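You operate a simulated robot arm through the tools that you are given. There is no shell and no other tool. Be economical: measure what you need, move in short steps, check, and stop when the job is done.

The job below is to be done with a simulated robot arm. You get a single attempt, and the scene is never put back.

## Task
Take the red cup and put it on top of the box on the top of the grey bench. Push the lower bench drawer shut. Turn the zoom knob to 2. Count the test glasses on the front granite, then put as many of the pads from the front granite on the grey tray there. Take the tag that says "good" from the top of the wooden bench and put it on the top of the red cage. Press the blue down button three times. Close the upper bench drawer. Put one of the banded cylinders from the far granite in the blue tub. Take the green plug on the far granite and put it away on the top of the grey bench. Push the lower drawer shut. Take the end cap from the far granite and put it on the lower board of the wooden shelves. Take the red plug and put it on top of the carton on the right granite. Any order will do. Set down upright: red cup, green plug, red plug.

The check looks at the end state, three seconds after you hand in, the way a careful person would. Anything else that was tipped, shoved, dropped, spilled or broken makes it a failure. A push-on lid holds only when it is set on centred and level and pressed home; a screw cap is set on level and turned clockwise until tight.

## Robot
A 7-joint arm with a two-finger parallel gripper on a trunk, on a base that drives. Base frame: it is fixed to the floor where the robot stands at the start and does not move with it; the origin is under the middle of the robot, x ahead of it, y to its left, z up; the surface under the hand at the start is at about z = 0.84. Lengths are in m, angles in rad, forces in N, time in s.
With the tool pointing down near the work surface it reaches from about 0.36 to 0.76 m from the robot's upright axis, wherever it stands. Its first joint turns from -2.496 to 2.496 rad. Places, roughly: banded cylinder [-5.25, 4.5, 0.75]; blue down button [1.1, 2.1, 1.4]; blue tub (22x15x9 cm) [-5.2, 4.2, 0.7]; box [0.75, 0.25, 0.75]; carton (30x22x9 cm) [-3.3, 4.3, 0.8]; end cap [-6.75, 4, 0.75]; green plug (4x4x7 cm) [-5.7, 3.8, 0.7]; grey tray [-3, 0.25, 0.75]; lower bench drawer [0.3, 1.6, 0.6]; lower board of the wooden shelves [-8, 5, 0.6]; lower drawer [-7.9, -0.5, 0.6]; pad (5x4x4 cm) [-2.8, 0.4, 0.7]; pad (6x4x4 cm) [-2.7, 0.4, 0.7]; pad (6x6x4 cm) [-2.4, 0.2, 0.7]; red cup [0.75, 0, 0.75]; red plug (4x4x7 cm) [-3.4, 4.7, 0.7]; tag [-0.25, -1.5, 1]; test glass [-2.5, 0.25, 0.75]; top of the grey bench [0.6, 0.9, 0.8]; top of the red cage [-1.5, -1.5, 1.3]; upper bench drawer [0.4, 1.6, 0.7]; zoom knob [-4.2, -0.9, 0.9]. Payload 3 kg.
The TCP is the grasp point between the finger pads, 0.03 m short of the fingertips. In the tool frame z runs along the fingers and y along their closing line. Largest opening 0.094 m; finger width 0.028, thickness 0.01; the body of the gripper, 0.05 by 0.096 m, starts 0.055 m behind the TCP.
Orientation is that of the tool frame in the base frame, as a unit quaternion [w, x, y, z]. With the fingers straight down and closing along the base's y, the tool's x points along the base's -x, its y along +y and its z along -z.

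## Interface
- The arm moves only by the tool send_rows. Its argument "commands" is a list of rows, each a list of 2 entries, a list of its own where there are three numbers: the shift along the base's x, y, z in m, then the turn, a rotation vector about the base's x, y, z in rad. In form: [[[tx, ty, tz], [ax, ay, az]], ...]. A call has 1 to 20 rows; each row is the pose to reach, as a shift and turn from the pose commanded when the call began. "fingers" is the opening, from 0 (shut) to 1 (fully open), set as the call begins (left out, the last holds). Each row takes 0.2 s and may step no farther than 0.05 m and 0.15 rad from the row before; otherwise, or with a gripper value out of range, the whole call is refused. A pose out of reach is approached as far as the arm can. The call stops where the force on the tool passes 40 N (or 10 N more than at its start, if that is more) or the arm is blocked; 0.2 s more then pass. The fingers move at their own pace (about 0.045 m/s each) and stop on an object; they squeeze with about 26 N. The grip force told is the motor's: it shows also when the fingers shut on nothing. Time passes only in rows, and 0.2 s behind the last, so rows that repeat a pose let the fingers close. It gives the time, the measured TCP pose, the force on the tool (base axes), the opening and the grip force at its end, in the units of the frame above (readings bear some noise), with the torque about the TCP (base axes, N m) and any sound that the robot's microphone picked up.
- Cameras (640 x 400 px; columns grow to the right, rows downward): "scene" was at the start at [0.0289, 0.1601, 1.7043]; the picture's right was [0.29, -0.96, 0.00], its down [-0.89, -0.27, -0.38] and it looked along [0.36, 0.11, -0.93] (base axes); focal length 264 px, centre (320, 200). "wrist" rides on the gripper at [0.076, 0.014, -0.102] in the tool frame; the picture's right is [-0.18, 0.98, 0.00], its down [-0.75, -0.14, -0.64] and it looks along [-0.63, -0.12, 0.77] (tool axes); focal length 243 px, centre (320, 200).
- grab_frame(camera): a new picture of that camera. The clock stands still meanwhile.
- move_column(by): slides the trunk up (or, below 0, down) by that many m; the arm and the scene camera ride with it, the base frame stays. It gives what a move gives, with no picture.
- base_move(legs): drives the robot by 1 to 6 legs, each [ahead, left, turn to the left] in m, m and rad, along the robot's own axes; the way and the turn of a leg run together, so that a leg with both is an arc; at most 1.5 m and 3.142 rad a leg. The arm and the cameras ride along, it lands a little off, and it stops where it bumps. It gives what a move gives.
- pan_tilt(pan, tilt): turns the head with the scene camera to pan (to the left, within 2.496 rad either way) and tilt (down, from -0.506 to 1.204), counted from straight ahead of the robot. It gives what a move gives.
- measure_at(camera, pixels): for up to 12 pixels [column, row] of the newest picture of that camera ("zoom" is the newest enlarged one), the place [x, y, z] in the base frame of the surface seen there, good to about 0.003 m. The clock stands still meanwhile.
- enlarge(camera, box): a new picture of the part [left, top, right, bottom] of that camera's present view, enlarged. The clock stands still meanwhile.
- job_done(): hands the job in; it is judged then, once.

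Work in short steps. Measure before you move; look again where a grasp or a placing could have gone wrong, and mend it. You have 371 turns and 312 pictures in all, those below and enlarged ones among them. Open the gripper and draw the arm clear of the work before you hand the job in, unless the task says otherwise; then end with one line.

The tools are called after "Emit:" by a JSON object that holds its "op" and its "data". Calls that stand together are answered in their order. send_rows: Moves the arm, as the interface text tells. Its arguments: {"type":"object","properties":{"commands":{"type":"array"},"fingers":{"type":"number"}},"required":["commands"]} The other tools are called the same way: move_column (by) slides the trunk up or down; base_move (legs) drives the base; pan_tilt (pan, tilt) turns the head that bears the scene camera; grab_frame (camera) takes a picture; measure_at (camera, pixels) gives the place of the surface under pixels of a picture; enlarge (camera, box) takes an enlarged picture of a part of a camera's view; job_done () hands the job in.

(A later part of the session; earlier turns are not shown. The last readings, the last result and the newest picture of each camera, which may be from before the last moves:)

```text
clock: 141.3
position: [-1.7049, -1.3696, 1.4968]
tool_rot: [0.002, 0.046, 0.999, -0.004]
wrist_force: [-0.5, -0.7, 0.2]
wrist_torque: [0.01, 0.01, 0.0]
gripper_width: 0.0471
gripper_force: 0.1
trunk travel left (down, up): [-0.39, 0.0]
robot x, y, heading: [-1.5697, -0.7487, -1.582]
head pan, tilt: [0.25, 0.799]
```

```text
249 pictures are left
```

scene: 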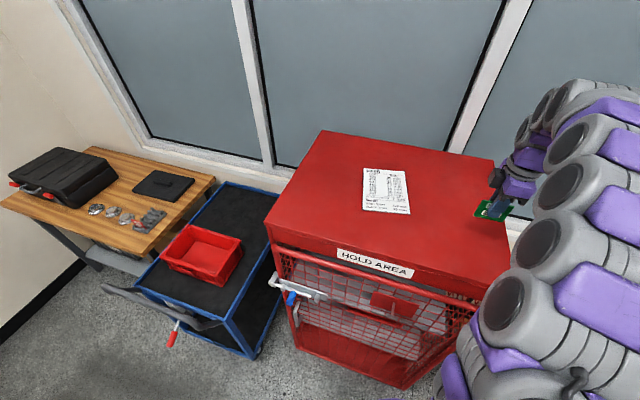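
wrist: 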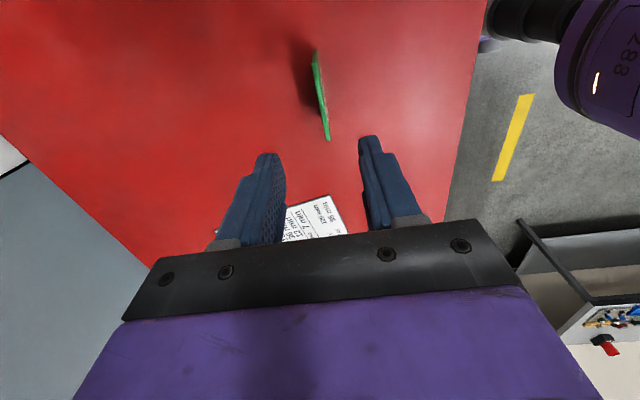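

The tag stands on the cage top. I retract the hand a bit and look toward the front granite (behind right).

Emit:
{"op": "send_rows", "data": {"commands": [[[0.02, 0.04, 0.01], [0, 0, -0.14]], [[0.04, 0.08, 0.01], [0, 0, -0.28]], [[0.06, 0.11, 0.01], [0, 0, -0.42]], [[0.08, 0.12, 0.01], [0, 0, -0.56]], [[0.1, 0.13, 0.01], [0, 0, -0.7]], [[0.11, 0.13, 0.01], [0, 0, -0.84]], [[0.12, 0.13, 0.01], [0, 0, -0.98]], [[0.13, 0.13, 0.01], [0, 0, -1.12]], [[0.13, 0.13, 0.01], [0, 0, -1.26]], [[0.13, 0.13, 0.01], [0, 0, -1.4]], [[0.13, 0.13, 0.01], [0, 0, -1.48]]]}}

Emit:
{"op": "pan_tilt", "data": {"pan": -2.4, "tilt": 0.6}}

Emit:
{"op": "grab_frame", "data": {"camera": "scene"}}

```text
clock: 143.7
position: [-1.5731, -1.2393, 1.5053]
tool_rot: [-0.001, 0.708, 0.706, -0.004]
wrist_force: [0.1, -0.2, 0.2]
wrist_torque: [0.02, -0.02, -0.01]
gripper_width: 0.0468
gripper_force: 0.1
trunk travel left (down, up): [-0.39, 0.0]
robot x, y, heading: [-1.5689, -0.7443, -1.579]
head pan, tilt: [0.25, 0.799]
```

```text
clock: 146.1
position: [-1.5732, -1.2385, 1.5067]
tool_rot: [-0.001, 0.707, 0.707, -0.004]
wrist_force: [-0.1, 0.0, 0.1]
wrist_torque: [0.02, 0.03, -0.03]
gripper_width: 0.047
gripper_force: 0.0
trunk travel left (down, up): [-0.39, 0.0]
robot x, y, heading: [-1.5663, -0.7456, -1.581]
head pan, tilt: [-2.4, 0.6]
```

```text
248 pictures are left
```

scene: 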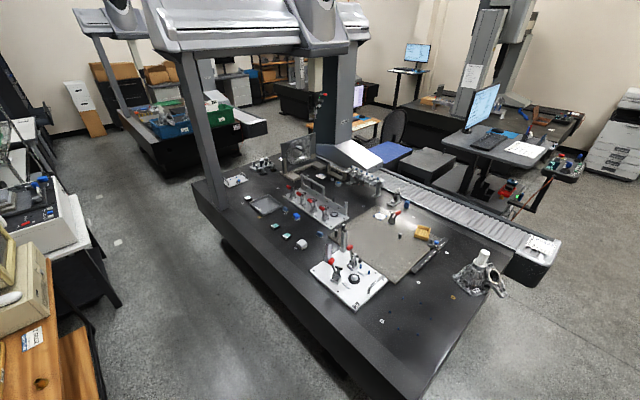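

I enlarge the near-left area with tray (265,205) and small blocks.

Emit:
{"op": "enlarge", "data": {"camera": "scene", "box": [210, 145, 370, 265]}}

Emit:
{"op": "measure_at", "data": {"camera": "scene", "pixels": [[265, 205], [275, 225], [287, 236], [302, 243], [295, 215], [235, 180], [330, 300], [202, 212], [415, 385], [320, 235], [200, 180], [440, 225]]}}

```text
3.33 times, centred on (290, 205) of scene
```

zoom: 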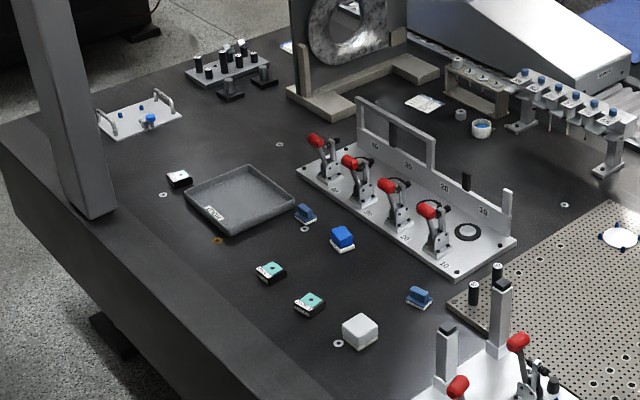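

```text
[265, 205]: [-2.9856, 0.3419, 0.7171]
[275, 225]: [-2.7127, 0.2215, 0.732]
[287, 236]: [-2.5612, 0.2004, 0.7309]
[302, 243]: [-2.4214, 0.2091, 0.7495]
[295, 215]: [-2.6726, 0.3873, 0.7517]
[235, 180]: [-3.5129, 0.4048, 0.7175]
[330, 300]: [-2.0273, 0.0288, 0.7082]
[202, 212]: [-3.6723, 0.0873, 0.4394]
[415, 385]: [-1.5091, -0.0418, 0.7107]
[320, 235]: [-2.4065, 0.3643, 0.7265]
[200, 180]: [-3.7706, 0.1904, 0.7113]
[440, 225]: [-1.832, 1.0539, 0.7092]
```

The granite's near edge is at y≈0, z≈0.71. I back off, turn round to face it, and drive to about x=-2.65.

Emit:
{"op": "base_move", "data": {"legs": [[-0.15, 0, 0], [0, 0, 3.141], [0, 1.08, 0]]}}

Emit:
{"op": "pan_tilt", "data": {"pan": 0.0, "tilt": 0.8}}

Emit:
{"op": "grab_frame", "data": {"camera": "scene"}}

Emit:
{"op": "grab_frame", "data": {"camera": "wrist"}}

```text
clock: 160.0
position: [-2.6446, -0.1195, 1.5061]
tool_rot: [-0.004, 0.715, -0.699, 0.001]
wrist_force: [0.4, -0.8, -0.5]
wrist_torque: [0.0, 0.0, -0.02]
gripper_width: 0.0471
gripper_force: 0.0
trunk travel left (down, up): [-0.39, 0.0]
robot x, y, heading: [-2.6435, -0.6098, 1.585]
head pan, tilt: [-2.4, 0.6]
```

```text
clock: 162.2
position: [-2.6447, -0.1209, 1.5064]
tool_rot: [-0.004, 0.715, -0.699, 0.0]
wrist_force: [0.7, -0.7, -0.3]
wrist_torque: [-0.01, 0.01, -0.01]
gripper_width: 0.0468
gripper_force: 0.1
trunk travel left (down, up): [-0.39, 0.0]
robot x, y, heading: [-2.6426, -0.6063, 1.586]
head pan, tilt: [0.0, 0.799]
```

```text
246 pictures are left
```

scene: 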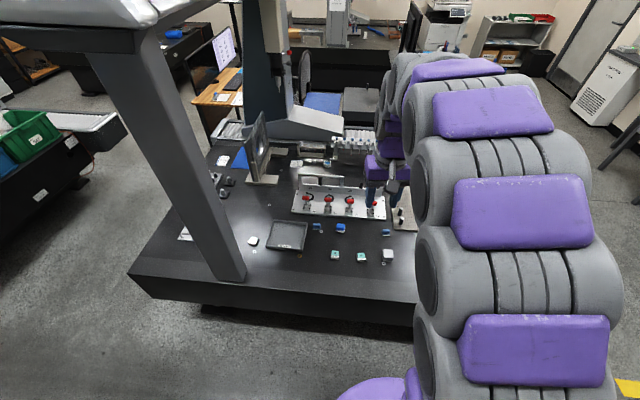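

```text
245 pictures are left
```

wrist: 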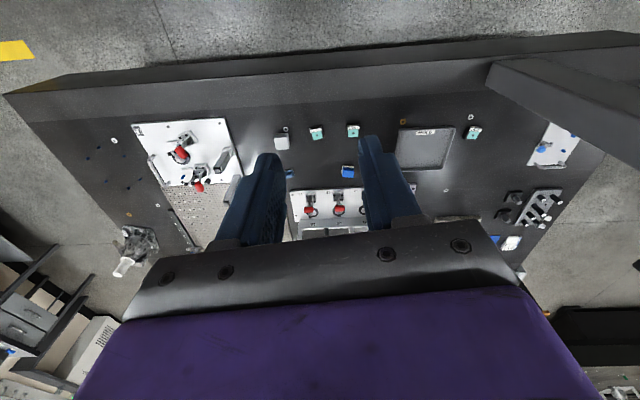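

I enlarge the region with tray and blocks from both cameras.

Emit:
{"op": "enlarge", "data": {"camera": "scene", "box": [235, 205, 400, 275]}}

Emit:
{"op": "enlarge", "data": {"camera": "wrist", "box": [260, 100, 500, 200]}}

```text
3.88 times, centred on (318, 240) of scene
```

zoom: 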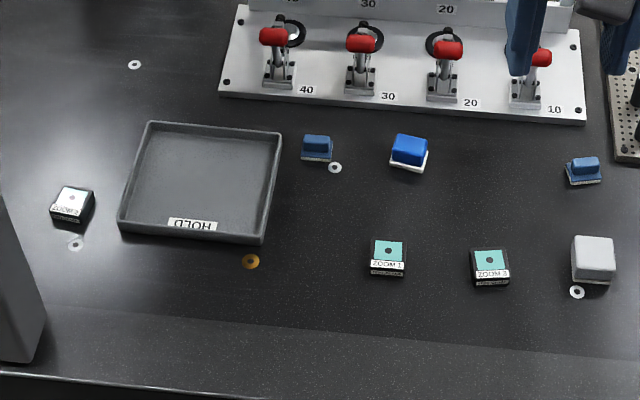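

```text
2.67 times, centred on (380, 150) of wrist
```

zoom: 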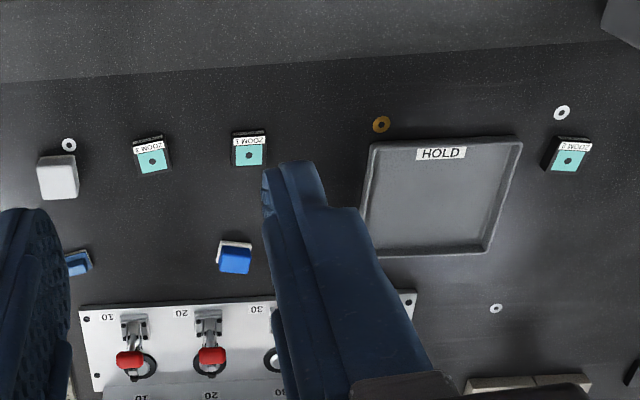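

So the test glasses are the ZOOM-labelled teal blocks (three seen), the pads are blue/white blocks (four). I check the rest of the granite for more glasses.

Emit:
{"op": "enlarge", "data": {"camera": "scene", "box": [150, 110, 400, 250]}}

Emit:
{"op": "enlarge", "data": {"camera": "wrist", "box": [20, 80, 280, 280]}}

Emit:
{"op": "enlarge", "data": {"camera": "wrist", "box": [390, 80, 640, 280]}}

```text
2.56 times, centred on (275, 180) of scene
```

zoom: 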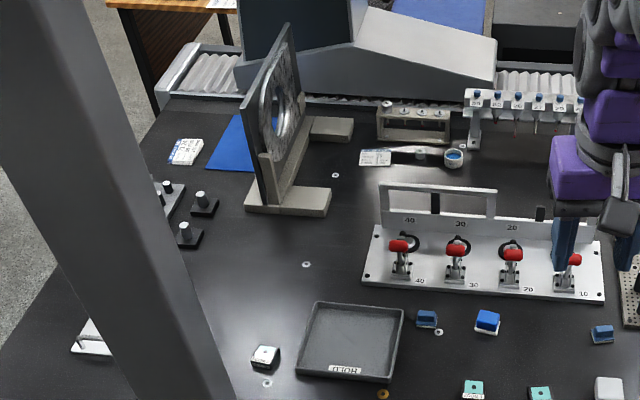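

```text
2.00 times, centred on (150, 180) of wrist
```

zoom: 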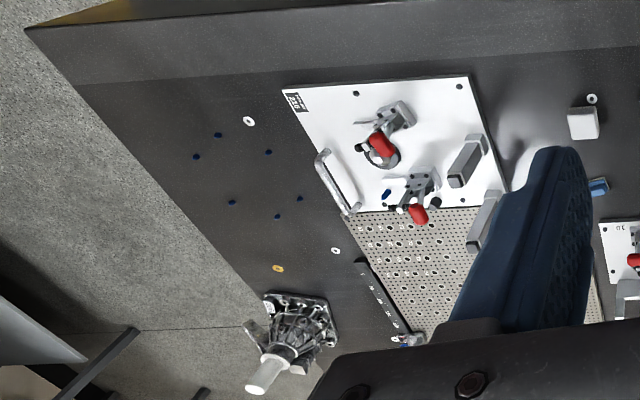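

```text
2.00 times, centred on (515, 180) of wrist
```

zoom: 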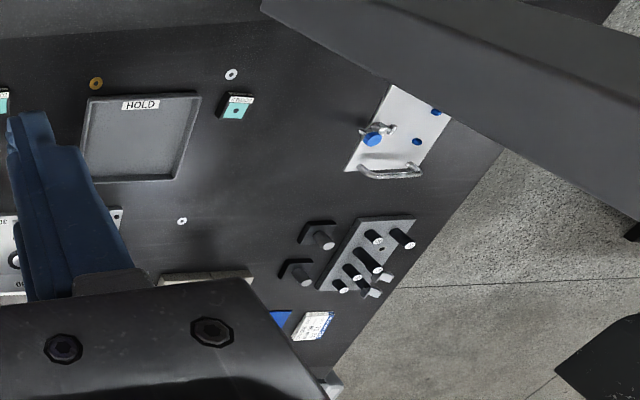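

I measure tray, pads, granite edge and my own base front.

Emit:
{"op": "measure_at", "data": {"camera": "scene", "pixels": [[280, 222], [306, 225], [270, 250], [300, 252], [288, 235], [341, 228], [317, 227], [387, 254], [300, 283], [375, 378], [345, 390], [386, 232]]}}

```text
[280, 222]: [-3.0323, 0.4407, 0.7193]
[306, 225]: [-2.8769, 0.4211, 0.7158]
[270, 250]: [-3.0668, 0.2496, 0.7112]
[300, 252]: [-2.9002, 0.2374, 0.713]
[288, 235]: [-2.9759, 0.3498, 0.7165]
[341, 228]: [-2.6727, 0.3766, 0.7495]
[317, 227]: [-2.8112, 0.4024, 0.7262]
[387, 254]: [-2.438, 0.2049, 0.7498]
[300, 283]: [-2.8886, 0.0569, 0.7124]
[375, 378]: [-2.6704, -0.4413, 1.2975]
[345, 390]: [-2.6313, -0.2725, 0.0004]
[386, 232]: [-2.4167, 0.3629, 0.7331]
```

Tray interior spans x -3.07..-2.88, y 0.24..0.44. I drive nearer and lower the trunk.

Emit:
{"op": "base_move", "data": {"legs": [[0, 0.06, -0.015], [0.26, 0, 0]]}}

Emit:
{"op": "move_column", "data": {"by": -0.34}}

Emit:
{"op": "pan_tilt", "data": {"pan": 0.0, "tilt": 1.0}}

Emit:
{"op": "grab_frame", "data": {"camera": "scene"}}

Emit:
{"op": "grab_frame", "data": {"camera": "wrist"}}

```text
clock: 164.6
position: [-2.7482, 0.1349, 1.5067]
tool_rot: [-0.014, 0.711, -0.703, 0.011]
wrist_force: [-0.3, 1.3, 0.4]
wrist_torque: [-0.03, -0.05, 0.03]
gripper_width: 0.0469
gripper_force: 0.0
trunk travel left (down, up): [-0.39, 0.0]
robot x, y, heading: [-2.7131, -0.3516, 1.565]
head pan, tilt: [0.0, 0.799]
```

```text
clock: 167.9
position: [-2.7353, 0.1349, 1.1674]
tool_rot: [-0.012, 0.713, -0.701, 0.008]
wrist_force: [-0.3, 0.0, -0.4]
wrist_torque: [0.0, -0.08, -0.03]
gripper_width: 0.047
gripper_force: 0.1
trunk travel left (down, up): [-0.05, 0.34]
robot x, y, heading: [-2.7196, -0.3513, 1.571]
head pan, tilt: [0.0, 0.799]
```

```text
clock: 168.7
position: [-2.7262, 0.1356, 1.1664]
tool_rot: [-0.009, 0.713, -0.701, 0.005]
wrist_force: [-0.6, 0.1, -0.2]
wrist_torque: [0.01, 0.01, 0.0]
gripper_width: 0.0471
gripper_force: 0.0
trunk travel left (down, up): [-0.05, 0.34]
robot x, y, heading: [-2.7116, -0.3555, 1.574]
head pan, tilt: [0.0, 1.0]
```

```text
239 pictures are left
```

scene: 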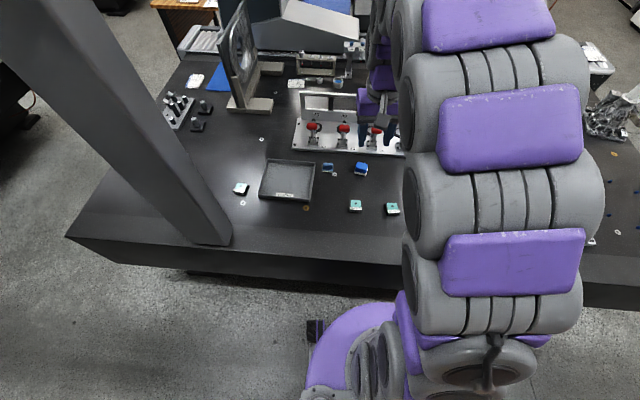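

```text
238 pictures are left
```

wrist: 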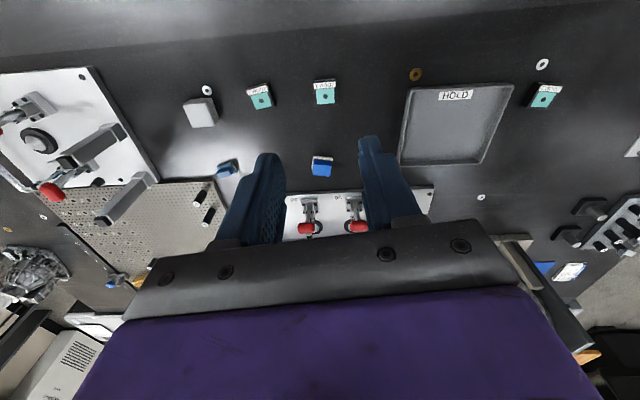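

I enlarge the pads and measure them for grasping.

Emit:
{"op": "enlarge", "data": {"camera": "wrist", "box": [180, 70, 400, 190]}}

Emit:
{"op": "enlarge", "data": {"camera": "scene", "box": [225, 140, 405, 230]}}

```text
2.91 times, centred on (290, 130) of wrist
```

zoom: 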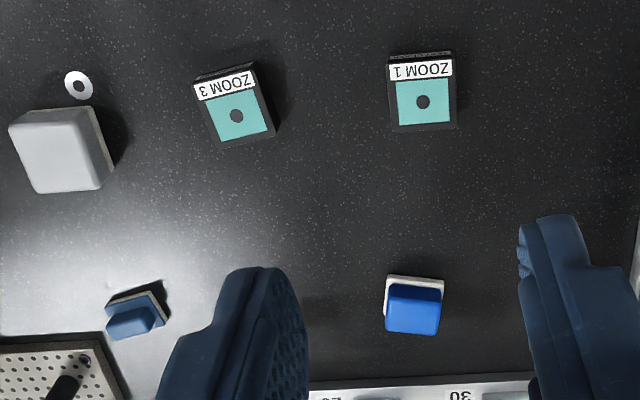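

```text
3.56 times, centred on (315, 185) of scene
```

zoom: 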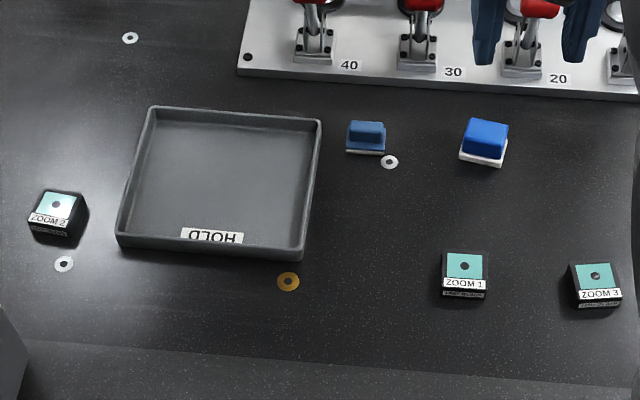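

Three glasses: ZOOM 1, 2, 3. I measure the blue pads' extents in this enlarged view.

Emit:
{"op": "measure_at", "data": {"camera": "zoom", "pixels": [[352, 128], [382, 128], [366, 125], [366, 140], [348, 150], [383, 152], [472, 125], [507, 130], [487, 142], [461, 157], [502, 162], [216, 180]]}}

Emit:
{"op": "enlarge", "data": {"camera": "wrist", "box": [180, 90, 350, 190]}}

Emit:
{"op": "measure_at", "data": {"camera": "zoom", "pixels": [[30, 50], [100, 40], [45, 135], [140, 130], [505, 250], [575, 258], [500, 310], [572, 322], [120, 290], [200, 280]]}}

```text
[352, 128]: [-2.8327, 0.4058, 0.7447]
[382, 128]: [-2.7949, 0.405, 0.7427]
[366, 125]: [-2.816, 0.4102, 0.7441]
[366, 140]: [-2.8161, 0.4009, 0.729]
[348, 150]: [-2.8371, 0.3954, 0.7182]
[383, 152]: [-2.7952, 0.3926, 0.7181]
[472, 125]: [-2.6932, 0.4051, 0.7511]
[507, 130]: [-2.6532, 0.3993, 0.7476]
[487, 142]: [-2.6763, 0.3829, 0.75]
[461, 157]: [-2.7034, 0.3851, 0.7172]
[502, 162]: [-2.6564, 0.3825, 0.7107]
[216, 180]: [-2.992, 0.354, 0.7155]
```

```text
3.76 times, centred on (265, 140) of wrist
```

zoom: 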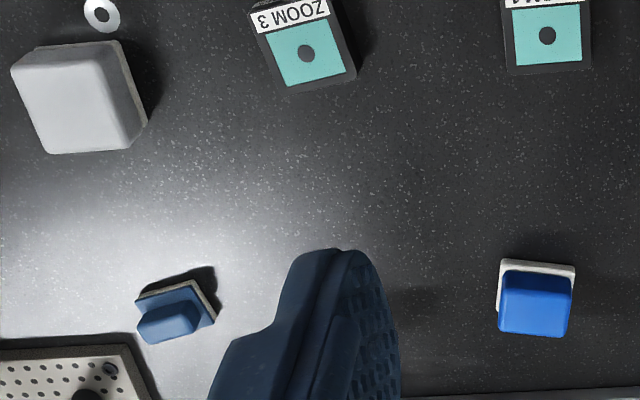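

```text
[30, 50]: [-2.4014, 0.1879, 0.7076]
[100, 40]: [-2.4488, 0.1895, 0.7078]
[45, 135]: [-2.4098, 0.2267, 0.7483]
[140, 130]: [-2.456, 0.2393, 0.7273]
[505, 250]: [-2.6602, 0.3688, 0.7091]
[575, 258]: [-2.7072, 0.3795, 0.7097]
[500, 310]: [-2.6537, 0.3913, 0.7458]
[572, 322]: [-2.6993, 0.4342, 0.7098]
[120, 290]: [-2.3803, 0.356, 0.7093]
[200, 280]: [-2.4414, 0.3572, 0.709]
```

Blue pad centre ≈ (-2.677,0.393), top z 0.75. I go above it.

Emit:
{"op": "send_rows", "data": {"commands": [[[0.01, 0.04, -0.04], [0, 0, -0.02]], [[0.02, 0.08, -0.08], [0, 0, -0.04]], [[0.03, 0.12, -0.11], [0, 0, -0.055]], [[0.04, 0.16, -0.14], [0, 0, -0.055]], [[0.049, 0.2, -0.17], [0, 0, -0.055]], [[0.049, 0.235, -0.2], [0, 0, -0.055]], [[0.049, 0.257, -0.24], [0, 0, -0.055]], [[0.049, 0.257, -0.28], [0, 0, -0.055]], [[0.049, 0.257, -0.32], [0, 0, -0.055]], [[0.049, 0.257, -0.34], [0, 0, -0.055]], [[0.049, 0.257, -0.34], [0, 0, -0.055]]], "fingers": 0.8}}

Emit:
{"op": "grab_frame", "data": {"camera": "wrist"}}

```text
refused: row 1 steps farther than a row can; nothing moved
```

```text
234 pictures are left
```

wrist: 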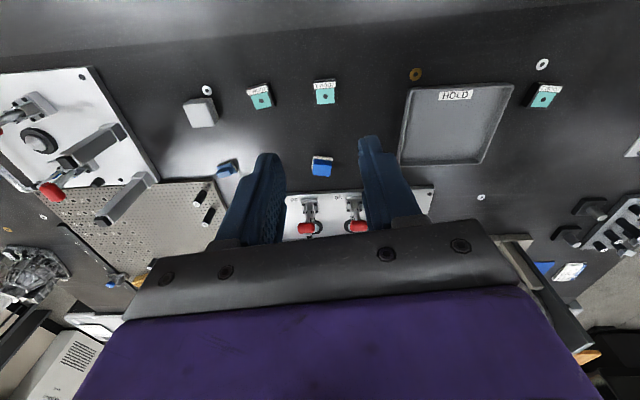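

Steps were too long (3-D); I resend with shorter ones.

Emit:
{"op": "send_rows", "data": {"commands": [[[0.006, 0.03, -0.03], [0, 0, -0.02]], [[0.012, 0.06, -0.06], [0, 0, -0.04]], [[0.018, 0.09, -0.09], [0, 0, -0.055]], [[0.024, 0.12, -0.12], [0, 0, -0.055]], [[0.03, 0.15, -0.15], [0, 0, -0.055]], [[0.036, 0.18, -0.18], [0, 0, -0.055]], [[0.042, 0.21, -0.21], [0, 0, -0.055]], [[0.048, 0.24, -0.24], [0, 0, -0.055]], [[0.049, 0.257, -0.27], [0, 0, -0.055]], [[0.049, 0.257, -0.31], [0, 0, -0.055]], [[0.049, 0.257, -0.335], [0, 0, -0.055]], [[0.049, 0.257, -0.335], [0, 0, -0.055]]], "fingers": 0.8}}

Emit:
{"op": "grab_frame", "data": {"camera": "wrist"}}

```text
clock: 171.3
position: [-2.6748, 0.3917, 0.8334]
tool_rot: [0.009, -0.692, 0.722, -0.005]
wrist_force: [0.0, -0.2, -0.2]
wrist_torque: [0.01, -0.02, 0.0]
gripper_width: 0.0751
gripper_force: 0.1
trunk travel left (down, up): [-0.05, 0.34]
robot x, y, heading: [-2.7128, -0.3555, 1.574]
head pan, tilt: [0.0, 1.0]
```

```text
233 pictures are left
```

wrist: 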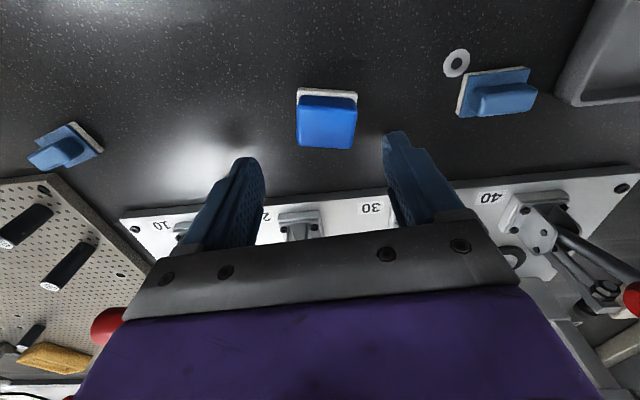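

I measure the pad from here to fine-centre.

Emit:
{"op": "measure_at", "data": {"camera": "wrist", "pixels": [[302, 110], [355, 110], [328, 100], [328, 138], [300, 140], [352, 142], [475, 90], [530, 100], [505, 108], [465, 110], [500, 75]]}}

```text
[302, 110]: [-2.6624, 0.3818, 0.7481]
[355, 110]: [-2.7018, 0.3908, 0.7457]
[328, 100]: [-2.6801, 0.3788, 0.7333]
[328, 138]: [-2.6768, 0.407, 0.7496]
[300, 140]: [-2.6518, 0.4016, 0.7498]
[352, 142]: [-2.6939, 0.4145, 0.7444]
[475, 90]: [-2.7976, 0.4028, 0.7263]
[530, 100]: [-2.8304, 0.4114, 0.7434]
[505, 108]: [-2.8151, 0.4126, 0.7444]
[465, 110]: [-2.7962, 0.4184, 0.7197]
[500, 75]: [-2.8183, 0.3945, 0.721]
```

Centre (-2.677,0.396). I descend to z≈0.746 and close.

Emit:
{"op": "send_rows", "data": {"commands": [[[-0.002, 0.003, -0.03], [0, 0, -0.05]], [[-0.002, 0.003, -0.06], [0, 0, -0.1]], [[-0.002, 0.003, -0.08], [0, 0, -0.1]], [[-0.002, 0.003, -0.087], [0, 0, -0.1]], [[-0.002, 0.003, -0.087], [0, 0, -0.1]]]}}

Emit:
{"op": "send_rows", "data": {"commands": [[[0, 0, 0], [0, 0, 0]], [[0, 0, 0], [0, 0, 0]], [[0, 0, 0], [0, 0, 0]], [[0, 0, 0], [0, 0, 0]]], "fingers": 0}}

Emit:
{"op": "send_rows", "data": {"commands": [[[0, 0, 0.01], [0, 0, 0]], [[0, 0, 0.025], [0, 0, 0]], [[0, 0, 0.05], [0, 0, 0]], [[0, 0, 0.07], [0, 0, 0]]]}}

Emit:
{"op": "grab_frame", "data": {"camera": "wrist"}}

```text
clock: 172.5
position: [-2.6717, 0.3947, 0.745]
tool_rot: [0.008, -0.656, 0.755, -0.004]
wrist_force: [-0.1, 0.3, 0.1]
wrist_torque: [0.01, 0.0, 0.0]
gripper_width: 0.0754
gripper_force: 0.1
trunk travel left (down, up): [-0.05, 0.34]
robot x, y, heading: [-2.7091, -0.3549, 1.571]
head pan, tilt: [0.0, 1.0]
```

```text
clock: 173.5
position: [-2.6719, 0.3952, 0.7451]
tool_rot: [0.008, -0.655, 0.755, -0.005]
wrist_force: [0.9, 0.1, 1.1]
wrist_torque: [0.0, -0.02, 0.0]
gripper_width: 0.0518
gripper_force: 26.3
trunk travel left (down, up): [-0.05, 0.34]
robot x, y, heading: [-2.7111, -0.3557, 1.568]
head pan, tilt: [0.0, 1.0]
```

```text
clock: 174.5
position: [-2.6699, 0.3949, 0.816]
tool_rot: [0.007, -0.656, 0.755, -0.005]
wrist_force: [-0.2, -0.2, -0.8]
wrist_torque: [-0.02, -0.03, 0.0]
gripper_width: 0.0517
gripper_force: 26.8
trunk travel left (down, up): [-0.05, 0.34]
robot x, y, heading: [-2.7076, -0.3533, 1.571]
head pan, tilt: [0.0, 1.0]
```

```text
232 pictures are left
```

wrist: 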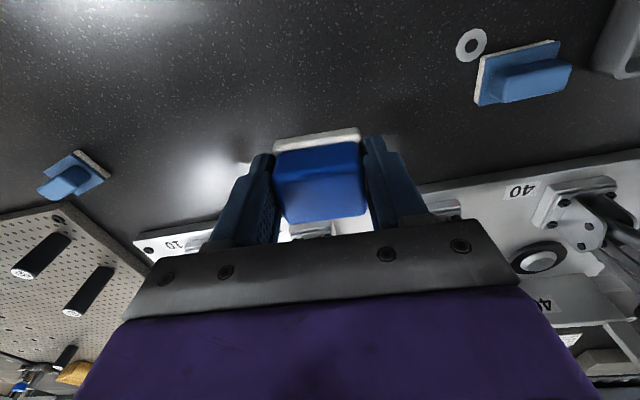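

Pad is held. I measure the tray rim and floor exactly before placing.

Emit:
{"op": "enlarge", "data": {"camera": "scene", "box": [245, 150, 335, 215]}}

Emit:
{"op": "measure_at", "data": {"camera": "zoom", "pixels": [[152, 68], [485, 100], [110, 330], [430, 355], [290, 200], [145, 100], [460, 120], [135, 300], [420, 330], [300, 70], [120, 200]]}}

```text
6.15 times, centred on (290, 182) of scene
```

zoom: 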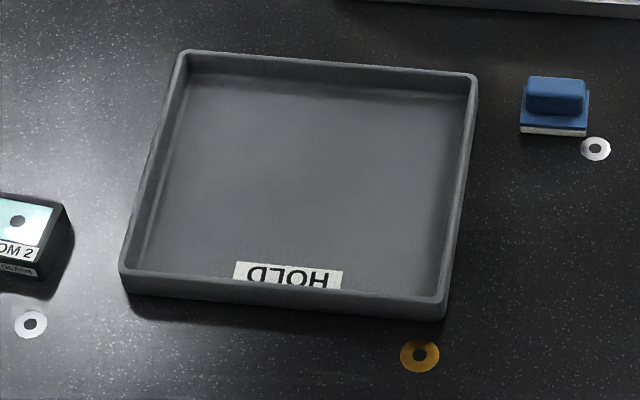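

```text
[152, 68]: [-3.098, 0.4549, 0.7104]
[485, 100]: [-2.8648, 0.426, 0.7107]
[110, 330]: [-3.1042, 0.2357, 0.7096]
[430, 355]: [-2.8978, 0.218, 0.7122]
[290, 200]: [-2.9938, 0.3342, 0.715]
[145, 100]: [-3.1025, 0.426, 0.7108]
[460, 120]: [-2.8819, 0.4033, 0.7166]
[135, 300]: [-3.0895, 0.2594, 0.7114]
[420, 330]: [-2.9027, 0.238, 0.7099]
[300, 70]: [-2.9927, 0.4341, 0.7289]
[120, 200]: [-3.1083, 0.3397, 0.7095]
```

Tray floor z≈0.716, interior about x -3.08..-2.89, y 0.25..0.43. It is slightly out of reach, so I raise the pad and strafe left 0.19.

Emit:
{"op": "send_rows", "data": {"commands": [[[0, -0.01, 0.04], [0, 0, 0.05]], [[0, -0.03, 0.08], [0, 0, 0.1]], [[0, -0.05, 0.1], [0, 0, 0.15]], [[0, -0.05, 0.1], [0, 0, 0.155]]]}}

Emit:
{"op": "base_move", "data": {"legs": [[0, 0.19, 0]]}}

Emit:
{"op": "grab_frame", "data": {"camera": "wrist"}}

```text
clock: 175.5
position: [-2.6709, 0.3449, 0.914]
tool_rot: [-0.007, 0.712, -0.702, 0.005]
wrist_force: [-0.4, 0.0, 0.0]
wrist_torque: [0.0, -0.03, -0.01]
gripper_width: 0.052
gripper_force: 26.4
trunk travel left (down, up): [-0.05, 0.34]
robot x, y, heading: [-2.7107, -0.3542, 1.57]
head pan, tilt: [0.0, 1.0]
```

```text
clock: 177.0
position: [-2.8597, 0.3454, 0.9134]
tool_rot: [-0.007, 0.712, -0.702, 0.004]
wrist_force: [0.3, 0.0, -0.8]
wrist_torque: [0.04, 0.02, -0.04]
gripper_width: 0.0516
gripper_force: 26.1
trunk travel left (down, up): [-0.05, 0.34]
robot x, y, heading: [-2.902, -0.3539, 1.57]
head pan, tilt: [0.0, 1.0]
```

```text
230 pictures are left
```

wrist: 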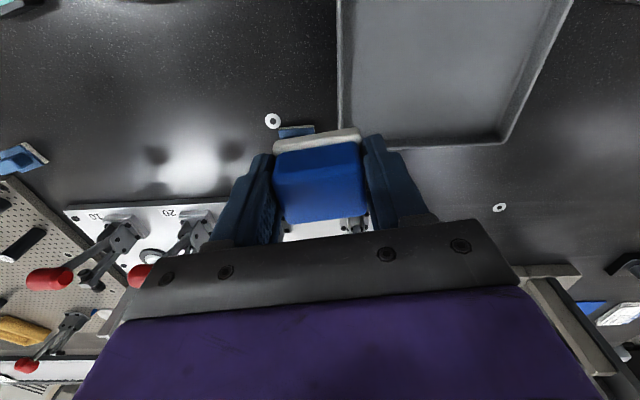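

I carry the pad over (-3.025,0.385) and lower.

Emit:
{"op": "send_rows", "data": {"commands": [[[-0.04, 0.01, 0], [0, 0, 0]], [[-0.08, 0.02, 0], [0, 0, 0]], [[-0.12, 0.03, 0], [0, 0, 0]], [[-0.165, 0.04, 0], [0, 0, 0]], [[-0.165, 0.04, -0.04], [0, 0, 0]], [[-0.165, 0.04, -0.08], [0, 0, 0]], [[-0.165, 0.04, -0.12], [0, 0, 0]], [[-0.165, 0.04, -0.14], [0, 0, 0]], [[-0.165, 0.04, -0.14], [0, 0, 0]]]}}

Emit:
{"op": "grab_frame", "data": {"camera": "wrist"}}

Emit:
{"op": "grab_frame", "data": {"camera": "scene"}}

```text
clock: 179.0
position: [-3.0269, 0.3838, 0.7759]
tool_rot: [-0.009, 0.712, -0.702, 0.003]
wrist_force: [-0.4, 0.1, -0.9]
wrist_torque: [-0.02, -0.02, 0.01]
gripper_width: 0.0515
gripper_force: 26.1
trunk travel left (down, up): [-0.05, 0.34]
robot x, y, heading: [-2.8993, -0.3531, 1.575]
head pan, tilt: [0.0, 1.0]
```

```text
229 pictures are left
```

wrist: 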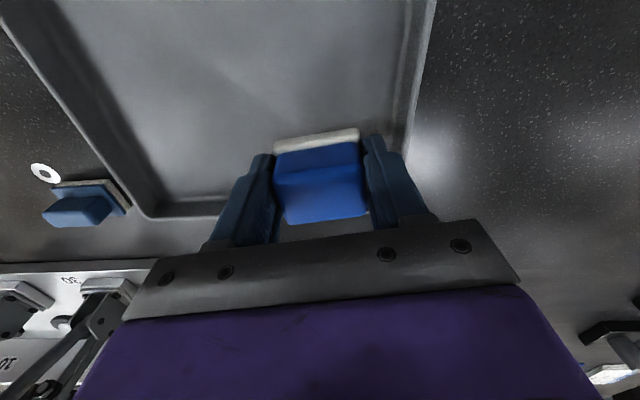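

```text
228 pictures are left
```

scene: 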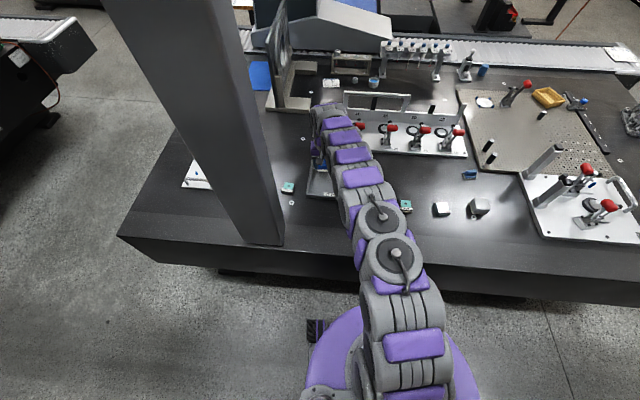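

The right finger is near the tray wall; I shift 1 cm inward and lower to contact.

Emit:
{"op": "send_rows", "data": {"commands": [[[0.012, 0, -0.01], [0, 0, 0]], [[0.012, 0, -0.018], [0, 0, 0]], [[0.012, 0, -0.023], [0, 0, 0]], [[0.012, 0, -0.023], [0, 0, 0]]]}}

```text
clock: 180.0
position: [-3.0152, 0.3833, 0.7534]
tool_rot: [-0.008, 0.712, -0.702, 0.004]
wrist_force: [0.5, 0.2, 0.0]
wrist_torque: [0.0, -0.02, 0.02]
gripper_width: 0.0517
gripper_force: 26.7
trunk travel left (down, up): [-0.05, 0.34]
robot x, y, heading: [-2.9019, -0.354, 1.573]
head pan, tilt: [0.0, 1.0]
```

Emit:
{"op": "send_rows", "data": {"commands": [[[0, 0, -0.002], [0, 0, 0]], [[0, 0, -0.004], [0, 0, 0]], [[0, 0, -0.004], [0, 0, 0]]]}}

```text
clock: 180.8
position: [-3.0152, 0.3834, 0.7494]
tool_rot: [-0.009, 0.712, -0.702, 0.003]
wrist_force: [0.8, -0.1, 8.5]
wrist_torque: [-0.06, 0.17, -0.01]
gripper_width: 0.0517
gripper_force: 26.3
trunk travel left (down, up): [-0.05, 0.34]
robot x, y, heading: [-2.9012, -0.3546, 1.574]
head pan, tilt: [0.0, 1.0]
```

Touching (8.5 N). I open slightly, rise, and look.

Emit:
{"op": "send_rows", "data": {"commands": [[[0, 0, 0.001], [0, 0, 0]], [[0, 0, 0.001], [0, 0, 0]], [[0, 0, 0.03], [0, 0, 0]], [[0, 0, 0.07], [0, 0, 0]], [[0, -0.01, 0.1], [0, 0, 0]], [[0.02, -0.04, 0.12], [0, 0, 0]]], "fingers": 0.72}}

Emit:
{"op": "grab_frame", "data": {"camera": "wrist"}}

```text
clock: 182.2
position: [-2.9937, 0.3445, 0.8666]
tool_rot: [-0.008, 0.712, -0.702, 0.004]
wrist_force: [0.0, 0.8, -1.2]
wrist_torque: [-0.03, -0.01, -0.01]
gripper_width: 0.0679
gripper_force: 0.0
trunk travel left (down, up): [-0.05, 0.34]
robot x, y, heading: [-2.9014, -0.3528, 1.573]
head pan, tilt: [0.0, 1.0]
```

```text
227 pictures are left
```

wrist: 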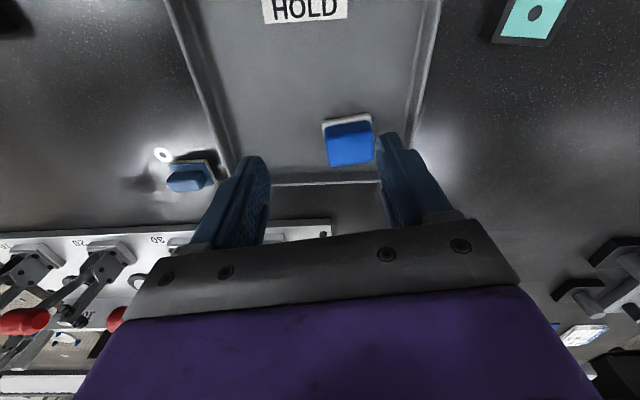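

Pad one is in the tray. Next the small blue pad at about (-2.815,0.41); I use a narrower opening to clear the tray rim.

Emit:
{"op": "send_rows", "data": {"commands": [[[0.045, 0.01, 0], [0, 0, 0]], [[0.09, 0.025, 0], [0, 0, 0]], [[0.135, 0.04, 0], [0, 0, 0]], [[0.178, 0.055, 0], [0, 0, 0]], [[0.179, 0.062, -0.03], [0, 0, 0]], [[0.179, 0.062, -0.03], [0, 0, 0]]], "fingers": 0.6}}

Emit:
{"op": "grab_frame", "data": {"camera": "wrist"}}

```text
clock: 183.6
position: [-2.8172, 0.4062, 0.8386]
tool_rot: [-0.01, 0.712, -0.702, 0.003]
wrist_force: [0.4, 0.5, -0.5]
wrist_torque: [-0.01, 0.01, -0.03]
gripper_width: 0.0563
gripper_force: 0.1
trunk travel left (down, up): [-0.05, 0.34]
robot x, y, heading: [-2.8997, -0.3516, 1.572]
head pan, tilt: [0.0, 1.0]
```

```text
226 pictures are left
```

wrist: 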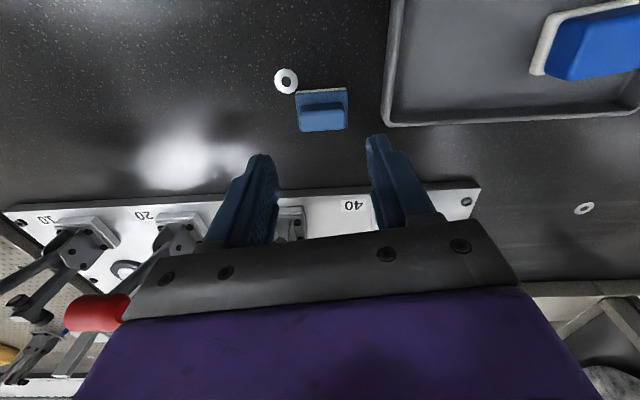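

Emit:
{"op": "measure_at", "data": {"camera": "wrist", "pixels": [[301, 110], [344, 108], [322, 98], [322, 128], [298, 96], [346, 92], [390, 122], [388, 100], [322, 110]]}}

```text
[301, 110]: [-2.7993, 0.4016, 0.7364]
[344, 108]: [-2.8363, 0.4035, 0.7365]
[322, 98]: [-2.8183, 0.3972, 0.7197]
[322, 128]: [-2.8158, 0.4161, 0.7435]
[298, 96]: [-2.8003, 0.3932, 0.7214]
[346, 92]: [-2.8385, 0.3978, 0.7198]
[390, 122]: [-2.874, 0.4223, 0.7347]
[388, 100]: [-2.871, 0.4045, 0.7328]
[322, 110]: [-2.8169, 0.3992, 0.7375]
```

Centred at (-2.818,0.408). I descend to z 0.745 and grip.

Emit:
{"op": "send_rows", "data": {"commands": [[[-0.001, 0.002, -0.03], [0, 0, 0]], [[-0.001, 0.002, -0.06], [0, 0, 0]], [[-0.001, 0.002, -0.085], [0, 0, 0]], [[-0.001, 0.002, -0.0935], [0, 0, 0]], [[-0.001, 0.002, -0.0935], [0, 0, 0]]]}}

Emit:
{"op": "send_rows", "data": {"commands": [[[0, 0, 0], [0, 0, 0]], [[0, 0, 0], [0, 0, 0]], [[0, 0, 0], [0, 0, 0]], [[0, 0, 0], [0, 0, 0]]], "fingers": 0}}

Emit:
{"op": "send_rows", "data": {"commands": [[[0, 0, 0.01], [0, 0, 0]], [[0, 0, 0.03], [0, 0, 0]], [[0, 0, 0.06], [0, 0, 0]], [[0, -0.01, 0.09], [0, 0, 0]]]}}

Emit:
{"op": "grab_frame", "data": {"camera": "wrist"}}

```text
clock: 184.8
position: [-2.8175, 0.402, 0.7539]
tool_rot: [-0.008, 0.711, -0.703, 0.003]
wrist_force: [-0.4, -0.7, 0.3]
wrist_torque: [0.0, 0.02, -0.01]
gripper_width: 0.0564
gripper_force: 0.1
out of reach, approached as far as the arm can: row 3, 4, 5
trunk travel left (down, up): [-0.05, 0.34]
robot x, y, heading: [-2.8971, -0.354, 1.571]
head pan, tilt: [0.0, 1.0]
```

```text
clock: 185.8
position: [-2.818, 0.403, 0.7536]
tool_rot: [-0.009, 0.711, -0.703, 0.004]
wrist_force: [0.0, 0.0, 0.1]
wrist_torque: [0.01, 0.01, -0.01]
gripper_width: 0.0396
gripper_force: 26.0
trunk travel left (down, up): [-0.05, 0.34]
robot x, y, heading: [-2.9021, -0.3534, 1.572]
head pan, tilt: [0.0, 1.0]
```

```text
clock: 186.8
position: [-2.8177, 0.391, 0.8445]
tool_rot: [-0.008, 0.712, -0.702, 0.004]
wrist_force: [0.5, -0.2, -0.3]
wrist_torque: [0.02, 0.02, -0.03]
gripper_width: 0.0394
gripper_force: 25.2
trunk travel left (down, up): [-0.05, 0.34]
robot x, y, heading: [-2.8993, -0.3526, 1.574]
head pan, tilt: [0.0, 1.0]
```

```text
225 pictures are left
```

wrist: 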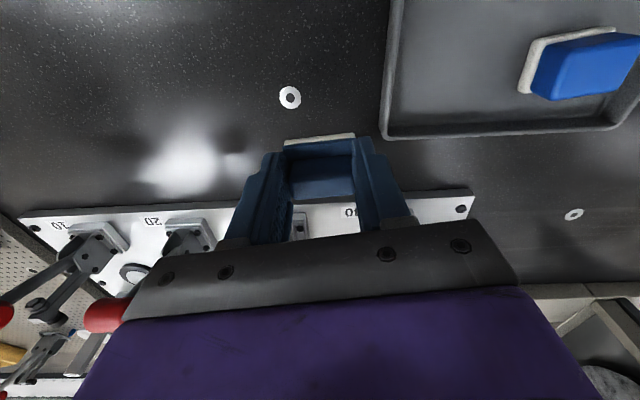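

Held. I carry it to (-2.94,0.385) in the tray.

Emit:
{"op": "send_rows", "data": {"commands": [[[-0.04, -0.002, 0], [0, 0, 0]], [[-0.08, -0.004, 0], [0, 0, 0]], [[-0.122, -0.006, 0], [0, 0, 0]], [[-0.122, -0.006, -0.04], [0, 0, 0]], [[-0.122, -0.006, -0.065], [0, 0, 0]], [[-0.122, -0.006, -0.079], [0, 0, 0]], [[-0.122, -0.006, -0.079], [0, 0, 0]]]}}

Emit:
{"op": "grab_frame", "data": {"camera": "wrist"}}

```text
clock: 188.4
position: [-2.9396, 0.3854, 0.7649]
tool_rot: [-0.009, 0.712, -0.702, 0.004]
wrist_force: [-0.2, 0.2, 0.6]
wrist_torque: [-0.02, 0.03, 0.0]
gripper_width: 0.0392
gripper_force: 25.6
trunk travel left (down, up): [-0.05, 0.34]
robot x, y, heading: [-2.9005, -0.3516, 1.578]
head pan, tilt: [0.0, 1.0]
```

```text
224 pictures are left
```

wrist: 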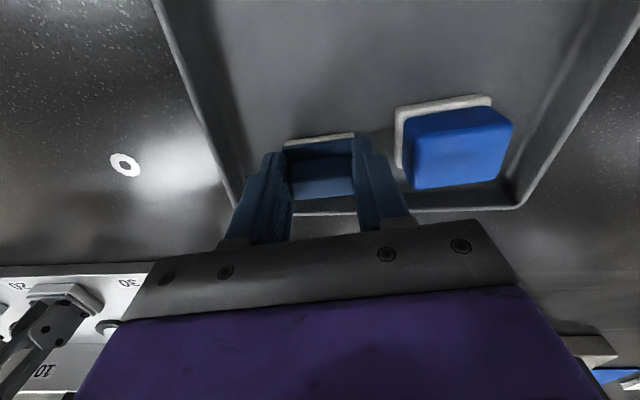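

Good clearance. I lower to contact.

Emit:
{"op": "send_rows", "data": {"commands": [[[0, 0, -0.003], [0, 0, 0]], [[0, 0, -0.006], [0, 0, 0]], [[0, 0, -0.008], [0, 0, 0]], [[0, 0, -0.008], [0, 0, 0]]]}}

```text
clock: 189.4
position: [-2.9399, 0.3866, 0.7583]
tool_rot: [-0.009, 0.712, -0.702, 0.003]
wrist_force: [-0.6, -1.3, 11.8]
wrist_torque: [0.06, 0.32, 0.0]
gripper_width: 0.039
gripper_force: 26.3
trunk travel left (down, up): [-0.05, 0.34]
robot x, y, heading: [-2.8976, -0.3502, 1.572]
head pan, tilt: [0.0, 1.0]
```

Released next; then I rise and go toward the white pad around (-2.43,0.21).

Emit:
{"op": "send_rows", "data": {"commands": [[[0, 0, 0.001], [0, 0, 0]], [[0, 0, 0.001], [0, 0, 0]], [[0, 0, 0.03], [0, 0, 0]], [[0, 0, 0.07], [0, 0, 0]], [[0, -0.01, 0.11], [0, 0, 0]], [[0.04, -0.03, 0.12], [0, 0, 0]], [[0.08, -0.05, 0.12], [0, 0, 0]], [[0.12, -0.07, 0.12], [0, 0, 0]], [[0.16, -0.09, 0.12], [0, 0, 0]], [[0.2, -0.11, 0.12], [0, 0, 0]], [[0.24, -0.13, 0.12], [0, 0, 0]], [[0.28, -0.15, 0.12], [0, 0, 0]], [[0.32, -0.17, 0.12], [0, 0, 0]], [[0.36, -0.18, 0.12], [0, 0, 0]], [[0.4, -0.18, 0.12], [0, 0, 0]], [[0.44, -0.18, 0.12], [0, 0, 0]], [[0.44, -0.18, 0.12], [0, 0, 0]]], "fingers": 0.55}}

Emit:
{"op": "grab_frame", "data": {"camera": "wrist"}}

Emit:
{"op": "grab_frame", "data": {"camera": "scene"}}

```text
clock: 193.0
position: [-2.4992, 0.2056, 0.877]
tool_rot: [-0.008, 0.713, -0.701, 0.003]
wrist_force: [0.3, 0.3, 0.0]
wrist_torque: [0.01, 0.03, -0.02]
gripper_width: 0.0518
gripper_force: 0.1
trunk travel left (down, up): [-0.05, 0.34]
robot x, y, heading: [-2.8983, -0.3538, 1.574]
head pan, tilt: [0.0, 1.0]
```

```text
223 pictures are left
```

wrist: 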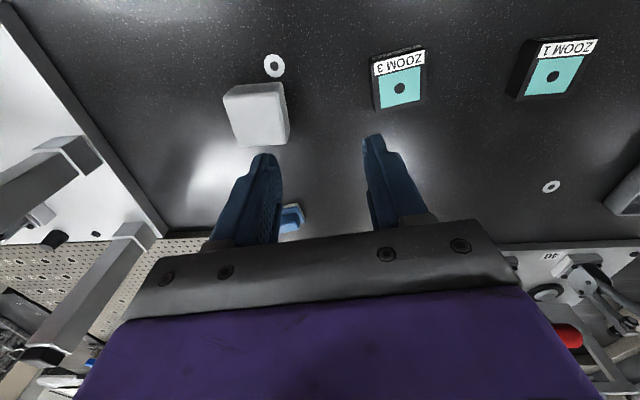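

```text
222 pictures are left
```

scene: 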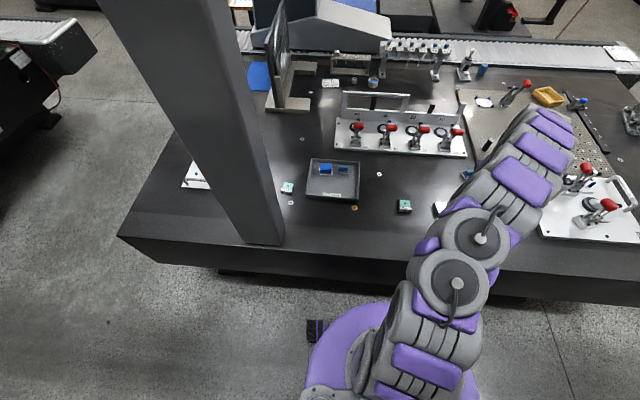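

Two pads are in the tray. I measure the white pad's top corners.

Emit:
{"op": "measure_at", "data": {"camera": "wrist", "pixels": [[228, 98], [278, 92], [284, 136], [242, 142], [258, 118], [288, 120], [232, 90], [278, 84]]}}

```text
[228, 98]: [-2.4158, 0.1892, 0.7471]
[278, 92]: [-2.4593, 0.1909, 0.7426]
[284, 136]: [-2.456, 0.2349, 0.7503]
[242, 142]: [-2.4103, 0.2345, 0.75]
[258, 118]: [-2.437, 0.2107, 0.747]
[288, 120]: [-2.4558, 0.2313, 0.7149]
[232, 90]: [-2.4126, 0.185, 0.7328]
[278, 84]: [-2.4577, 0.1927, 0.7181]
```

Centre (-2.436,0.212), square to the axes. I go over it, open to 0.85 and descend.

Emit:
{"op": "send_rows", "data": {"commands": [[[0.032, 0.003, 0], [0, 0, 0]], [[0.063, 0.006, 0], [0, 0, 0]], [[0.063, 0.006, 0], [0, 0, 0]], [[0.063, 0.006, -0.04], [0, 0, 0]], [[0.063, 0.006, -0.08], [0, 0, 0]], [[0.063, 0.006, -0.11], [0, 0, 0]], [[0.063, 0.006, -0.128], [0, 0, 0]], [[0.063, 0.006, -0.128], [0, 0, 0]]], "fingers": 0.85}}

Emit:
{"op": "grab_frame", "data": {"camera": "wrist"}}

Emit:
{"op": "send_rows", "data": {"commands": [[[0, 0, 0], [0, 0, 0]], [[0, 0, 0], [0, 0, 0]], [[0, 0, 0], [0, 0, 0]], [[0, 0, 0], [0, 0, 0]]], "fingers": 0}}

Emit:
{"op": "send_rows", "data": {"commands": [[[0, 0, 0.01], [0, 0, 0]], [[0, 0, 0.03], [0, 0, 0]], [[0, 0, 0.07], [0, 0, 0]], [[0, 0, 0.11], [0, 0, 0]]]}}

Emit:
{"op": "grab_frame", "data": {"camera": "wrist"}}

```text
clock: 194.8
position: [-2.4359, 0.2128, 0.7489]
tool_rot: [-0.008, 0.712, -0.702, 0.003]
wrist_force: [0.2, -0.2, -0.3]
wrist_torque: [0.04, 0.0, 0.01]
gripper_width: 0.0801
gripper_force: 0.1
trunk travel left (down, up): [-0.05, 0.34]
robot x, y, heading: [-2.8979, -0.3545, 1.571]
head pan, tilt: [0.0, 1.0]
```

```text
221 pictures are left
```

wrist: 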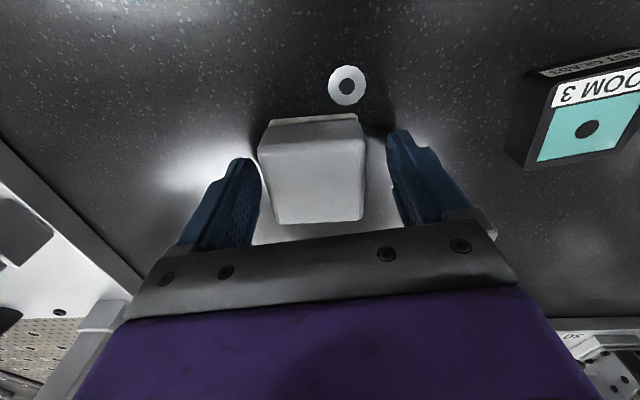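

```text
clock: 195.8
position: [-2.4356, 0.2124, 0.7494]
tool_rot: [-0.008, 0.712, -0.702, 0.003]
wrist_force: [-0.2, 1.0, 0.0]
wrist_torque: [-0.01, -0.05, -0.03]
gripper_width: 0.0594
gripper_force: 25.9
trunk travel left (down, up): [-0.05, 0.34]
robot x, y, heading: [-2.8974, -0.3572, 1.575]
head pan, tilt: [0.0, 1.0]
```

```text
clock: 196.8
position: [-2.4355, 0.2118, 0.8581]
tool_rot: [-0.008, 0.712, -0.703, 0.003]
wrist_force: [-1.0, 0.6, 0.4]
wrist_torque: [0.0, -0.01, -0.01]
gripper_width: 0.0591
gripper_force: 26.4
trunk travel left (down, up): [-0.05, 0.34]
robot x, y, heading: [-2.8987, -0.3536, 1.574]
head pan, tilt: [0.0, 1.0]
```

```text
220 pictures are left
```

wrist: 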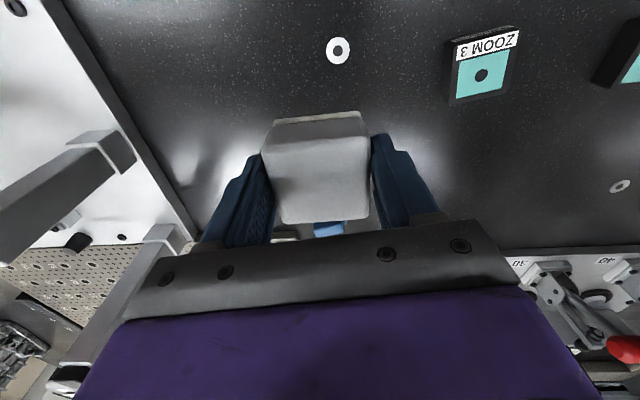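

Held (0.059). I carry it to the front half of the tray, (-2.985,0.30).

Emit:
{"op": "send_rows", "data": {"commands": [[[-0.045, 0.007, 0.01], [0, 0, 0]], [[-0.09, 0.014, 0.01], [0, 0, 0]], [[-0.135, 0.021, 0.01], [0, 0, 0]], [[-0.18, 0.028, 0.01], [0, 0, 0]], [[-0.225, 0.035, 0.01], [0, 0, 0]], [[-0.27, 0.042, 0.01], [0, 0, 0]], [[-0.315, 0.05, 0.01], [0, 0, 0]], [[-0.36, 0.057, 0.01], [0, 0, 0]], [[-0.405, 0.064, 0.01], [0, 0, 0]], [[-0.45, 0.072, 0.01], [0, 0, 0]], [[-0.495, 0.08, 0.01], [0, 0, 0]], [[-0.53, 0.088, 0.0], [0, 0, 0]], [[-0.55, 0.088, -0.03], [0, 0, 0]], [[-0.55, 0.088, -0.07], [0, 0, 0]], [[-0.55, 0.088, -0.09], [0, 0, 0]], [[-0.55, 0.088, -0.09], [0, 0, 0]]]}}

Emit:
{"op": "grab_frame", "data": {"camera": "wrist"}}

```text
clock: 200.2
position: [-2.9886, 0.3023, 0.7682]
tool_rot: [-0.008, 0.712, -0.702, 0.004]
wrist_force: [-0.2, -0.4, -0.8]
wrist_torque: [-0.02, 0.01, -0.02]
gripper_width: 0.0583
gripper_force: 26.1
trunk travel left (down, up): [-0.05, 0.34]
robot x, y, heading: [-2.9002, -0.3529, 1.569]
head pan, tilt: [0.0, 1.0]
```

```text
219 pictures are left
```

wrist: 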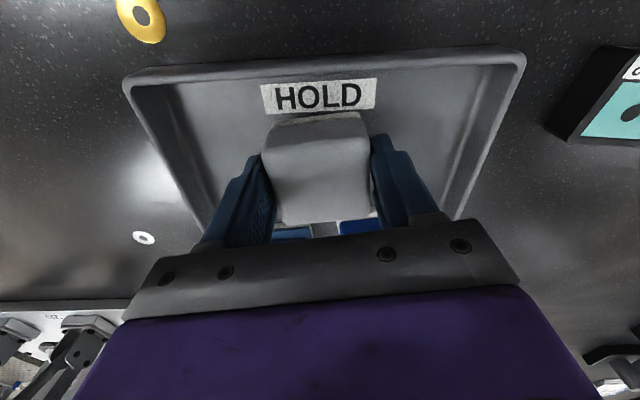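

Well placed within the tray. I lower to contact.

Emit:
{"op": "send_rows", "data": {"commands": [[[0, 0, -0.005], [0, 0, 0]], [[0, 0, -0.01], [0, 0, 0]], [[0, 0, -0.014], [0, 0, 0]], [[0, 0, -0.016], [0, 0, 0]], [[0, 0, -0.016], [0, 0, 0]]]}}

```text
clock: 201.4
position: [-2.9875, 0.3004, 0.7544]
tool_rot: [-0.009, 0.712, -0.702, 0.003]
wrist_force: [-0.2, 1.0, 9.7]
wrist_torque: [-0.11, 0.17, -0.07]
gripper_width: 0.0584
gripper_force: 26.1
trunk travel left (down, up): [-0.05, 0.34]
robot x, y, heading: [-2.9036, -0.352, 1.572]
head pan, tilt: [0.0, 1.0]
```

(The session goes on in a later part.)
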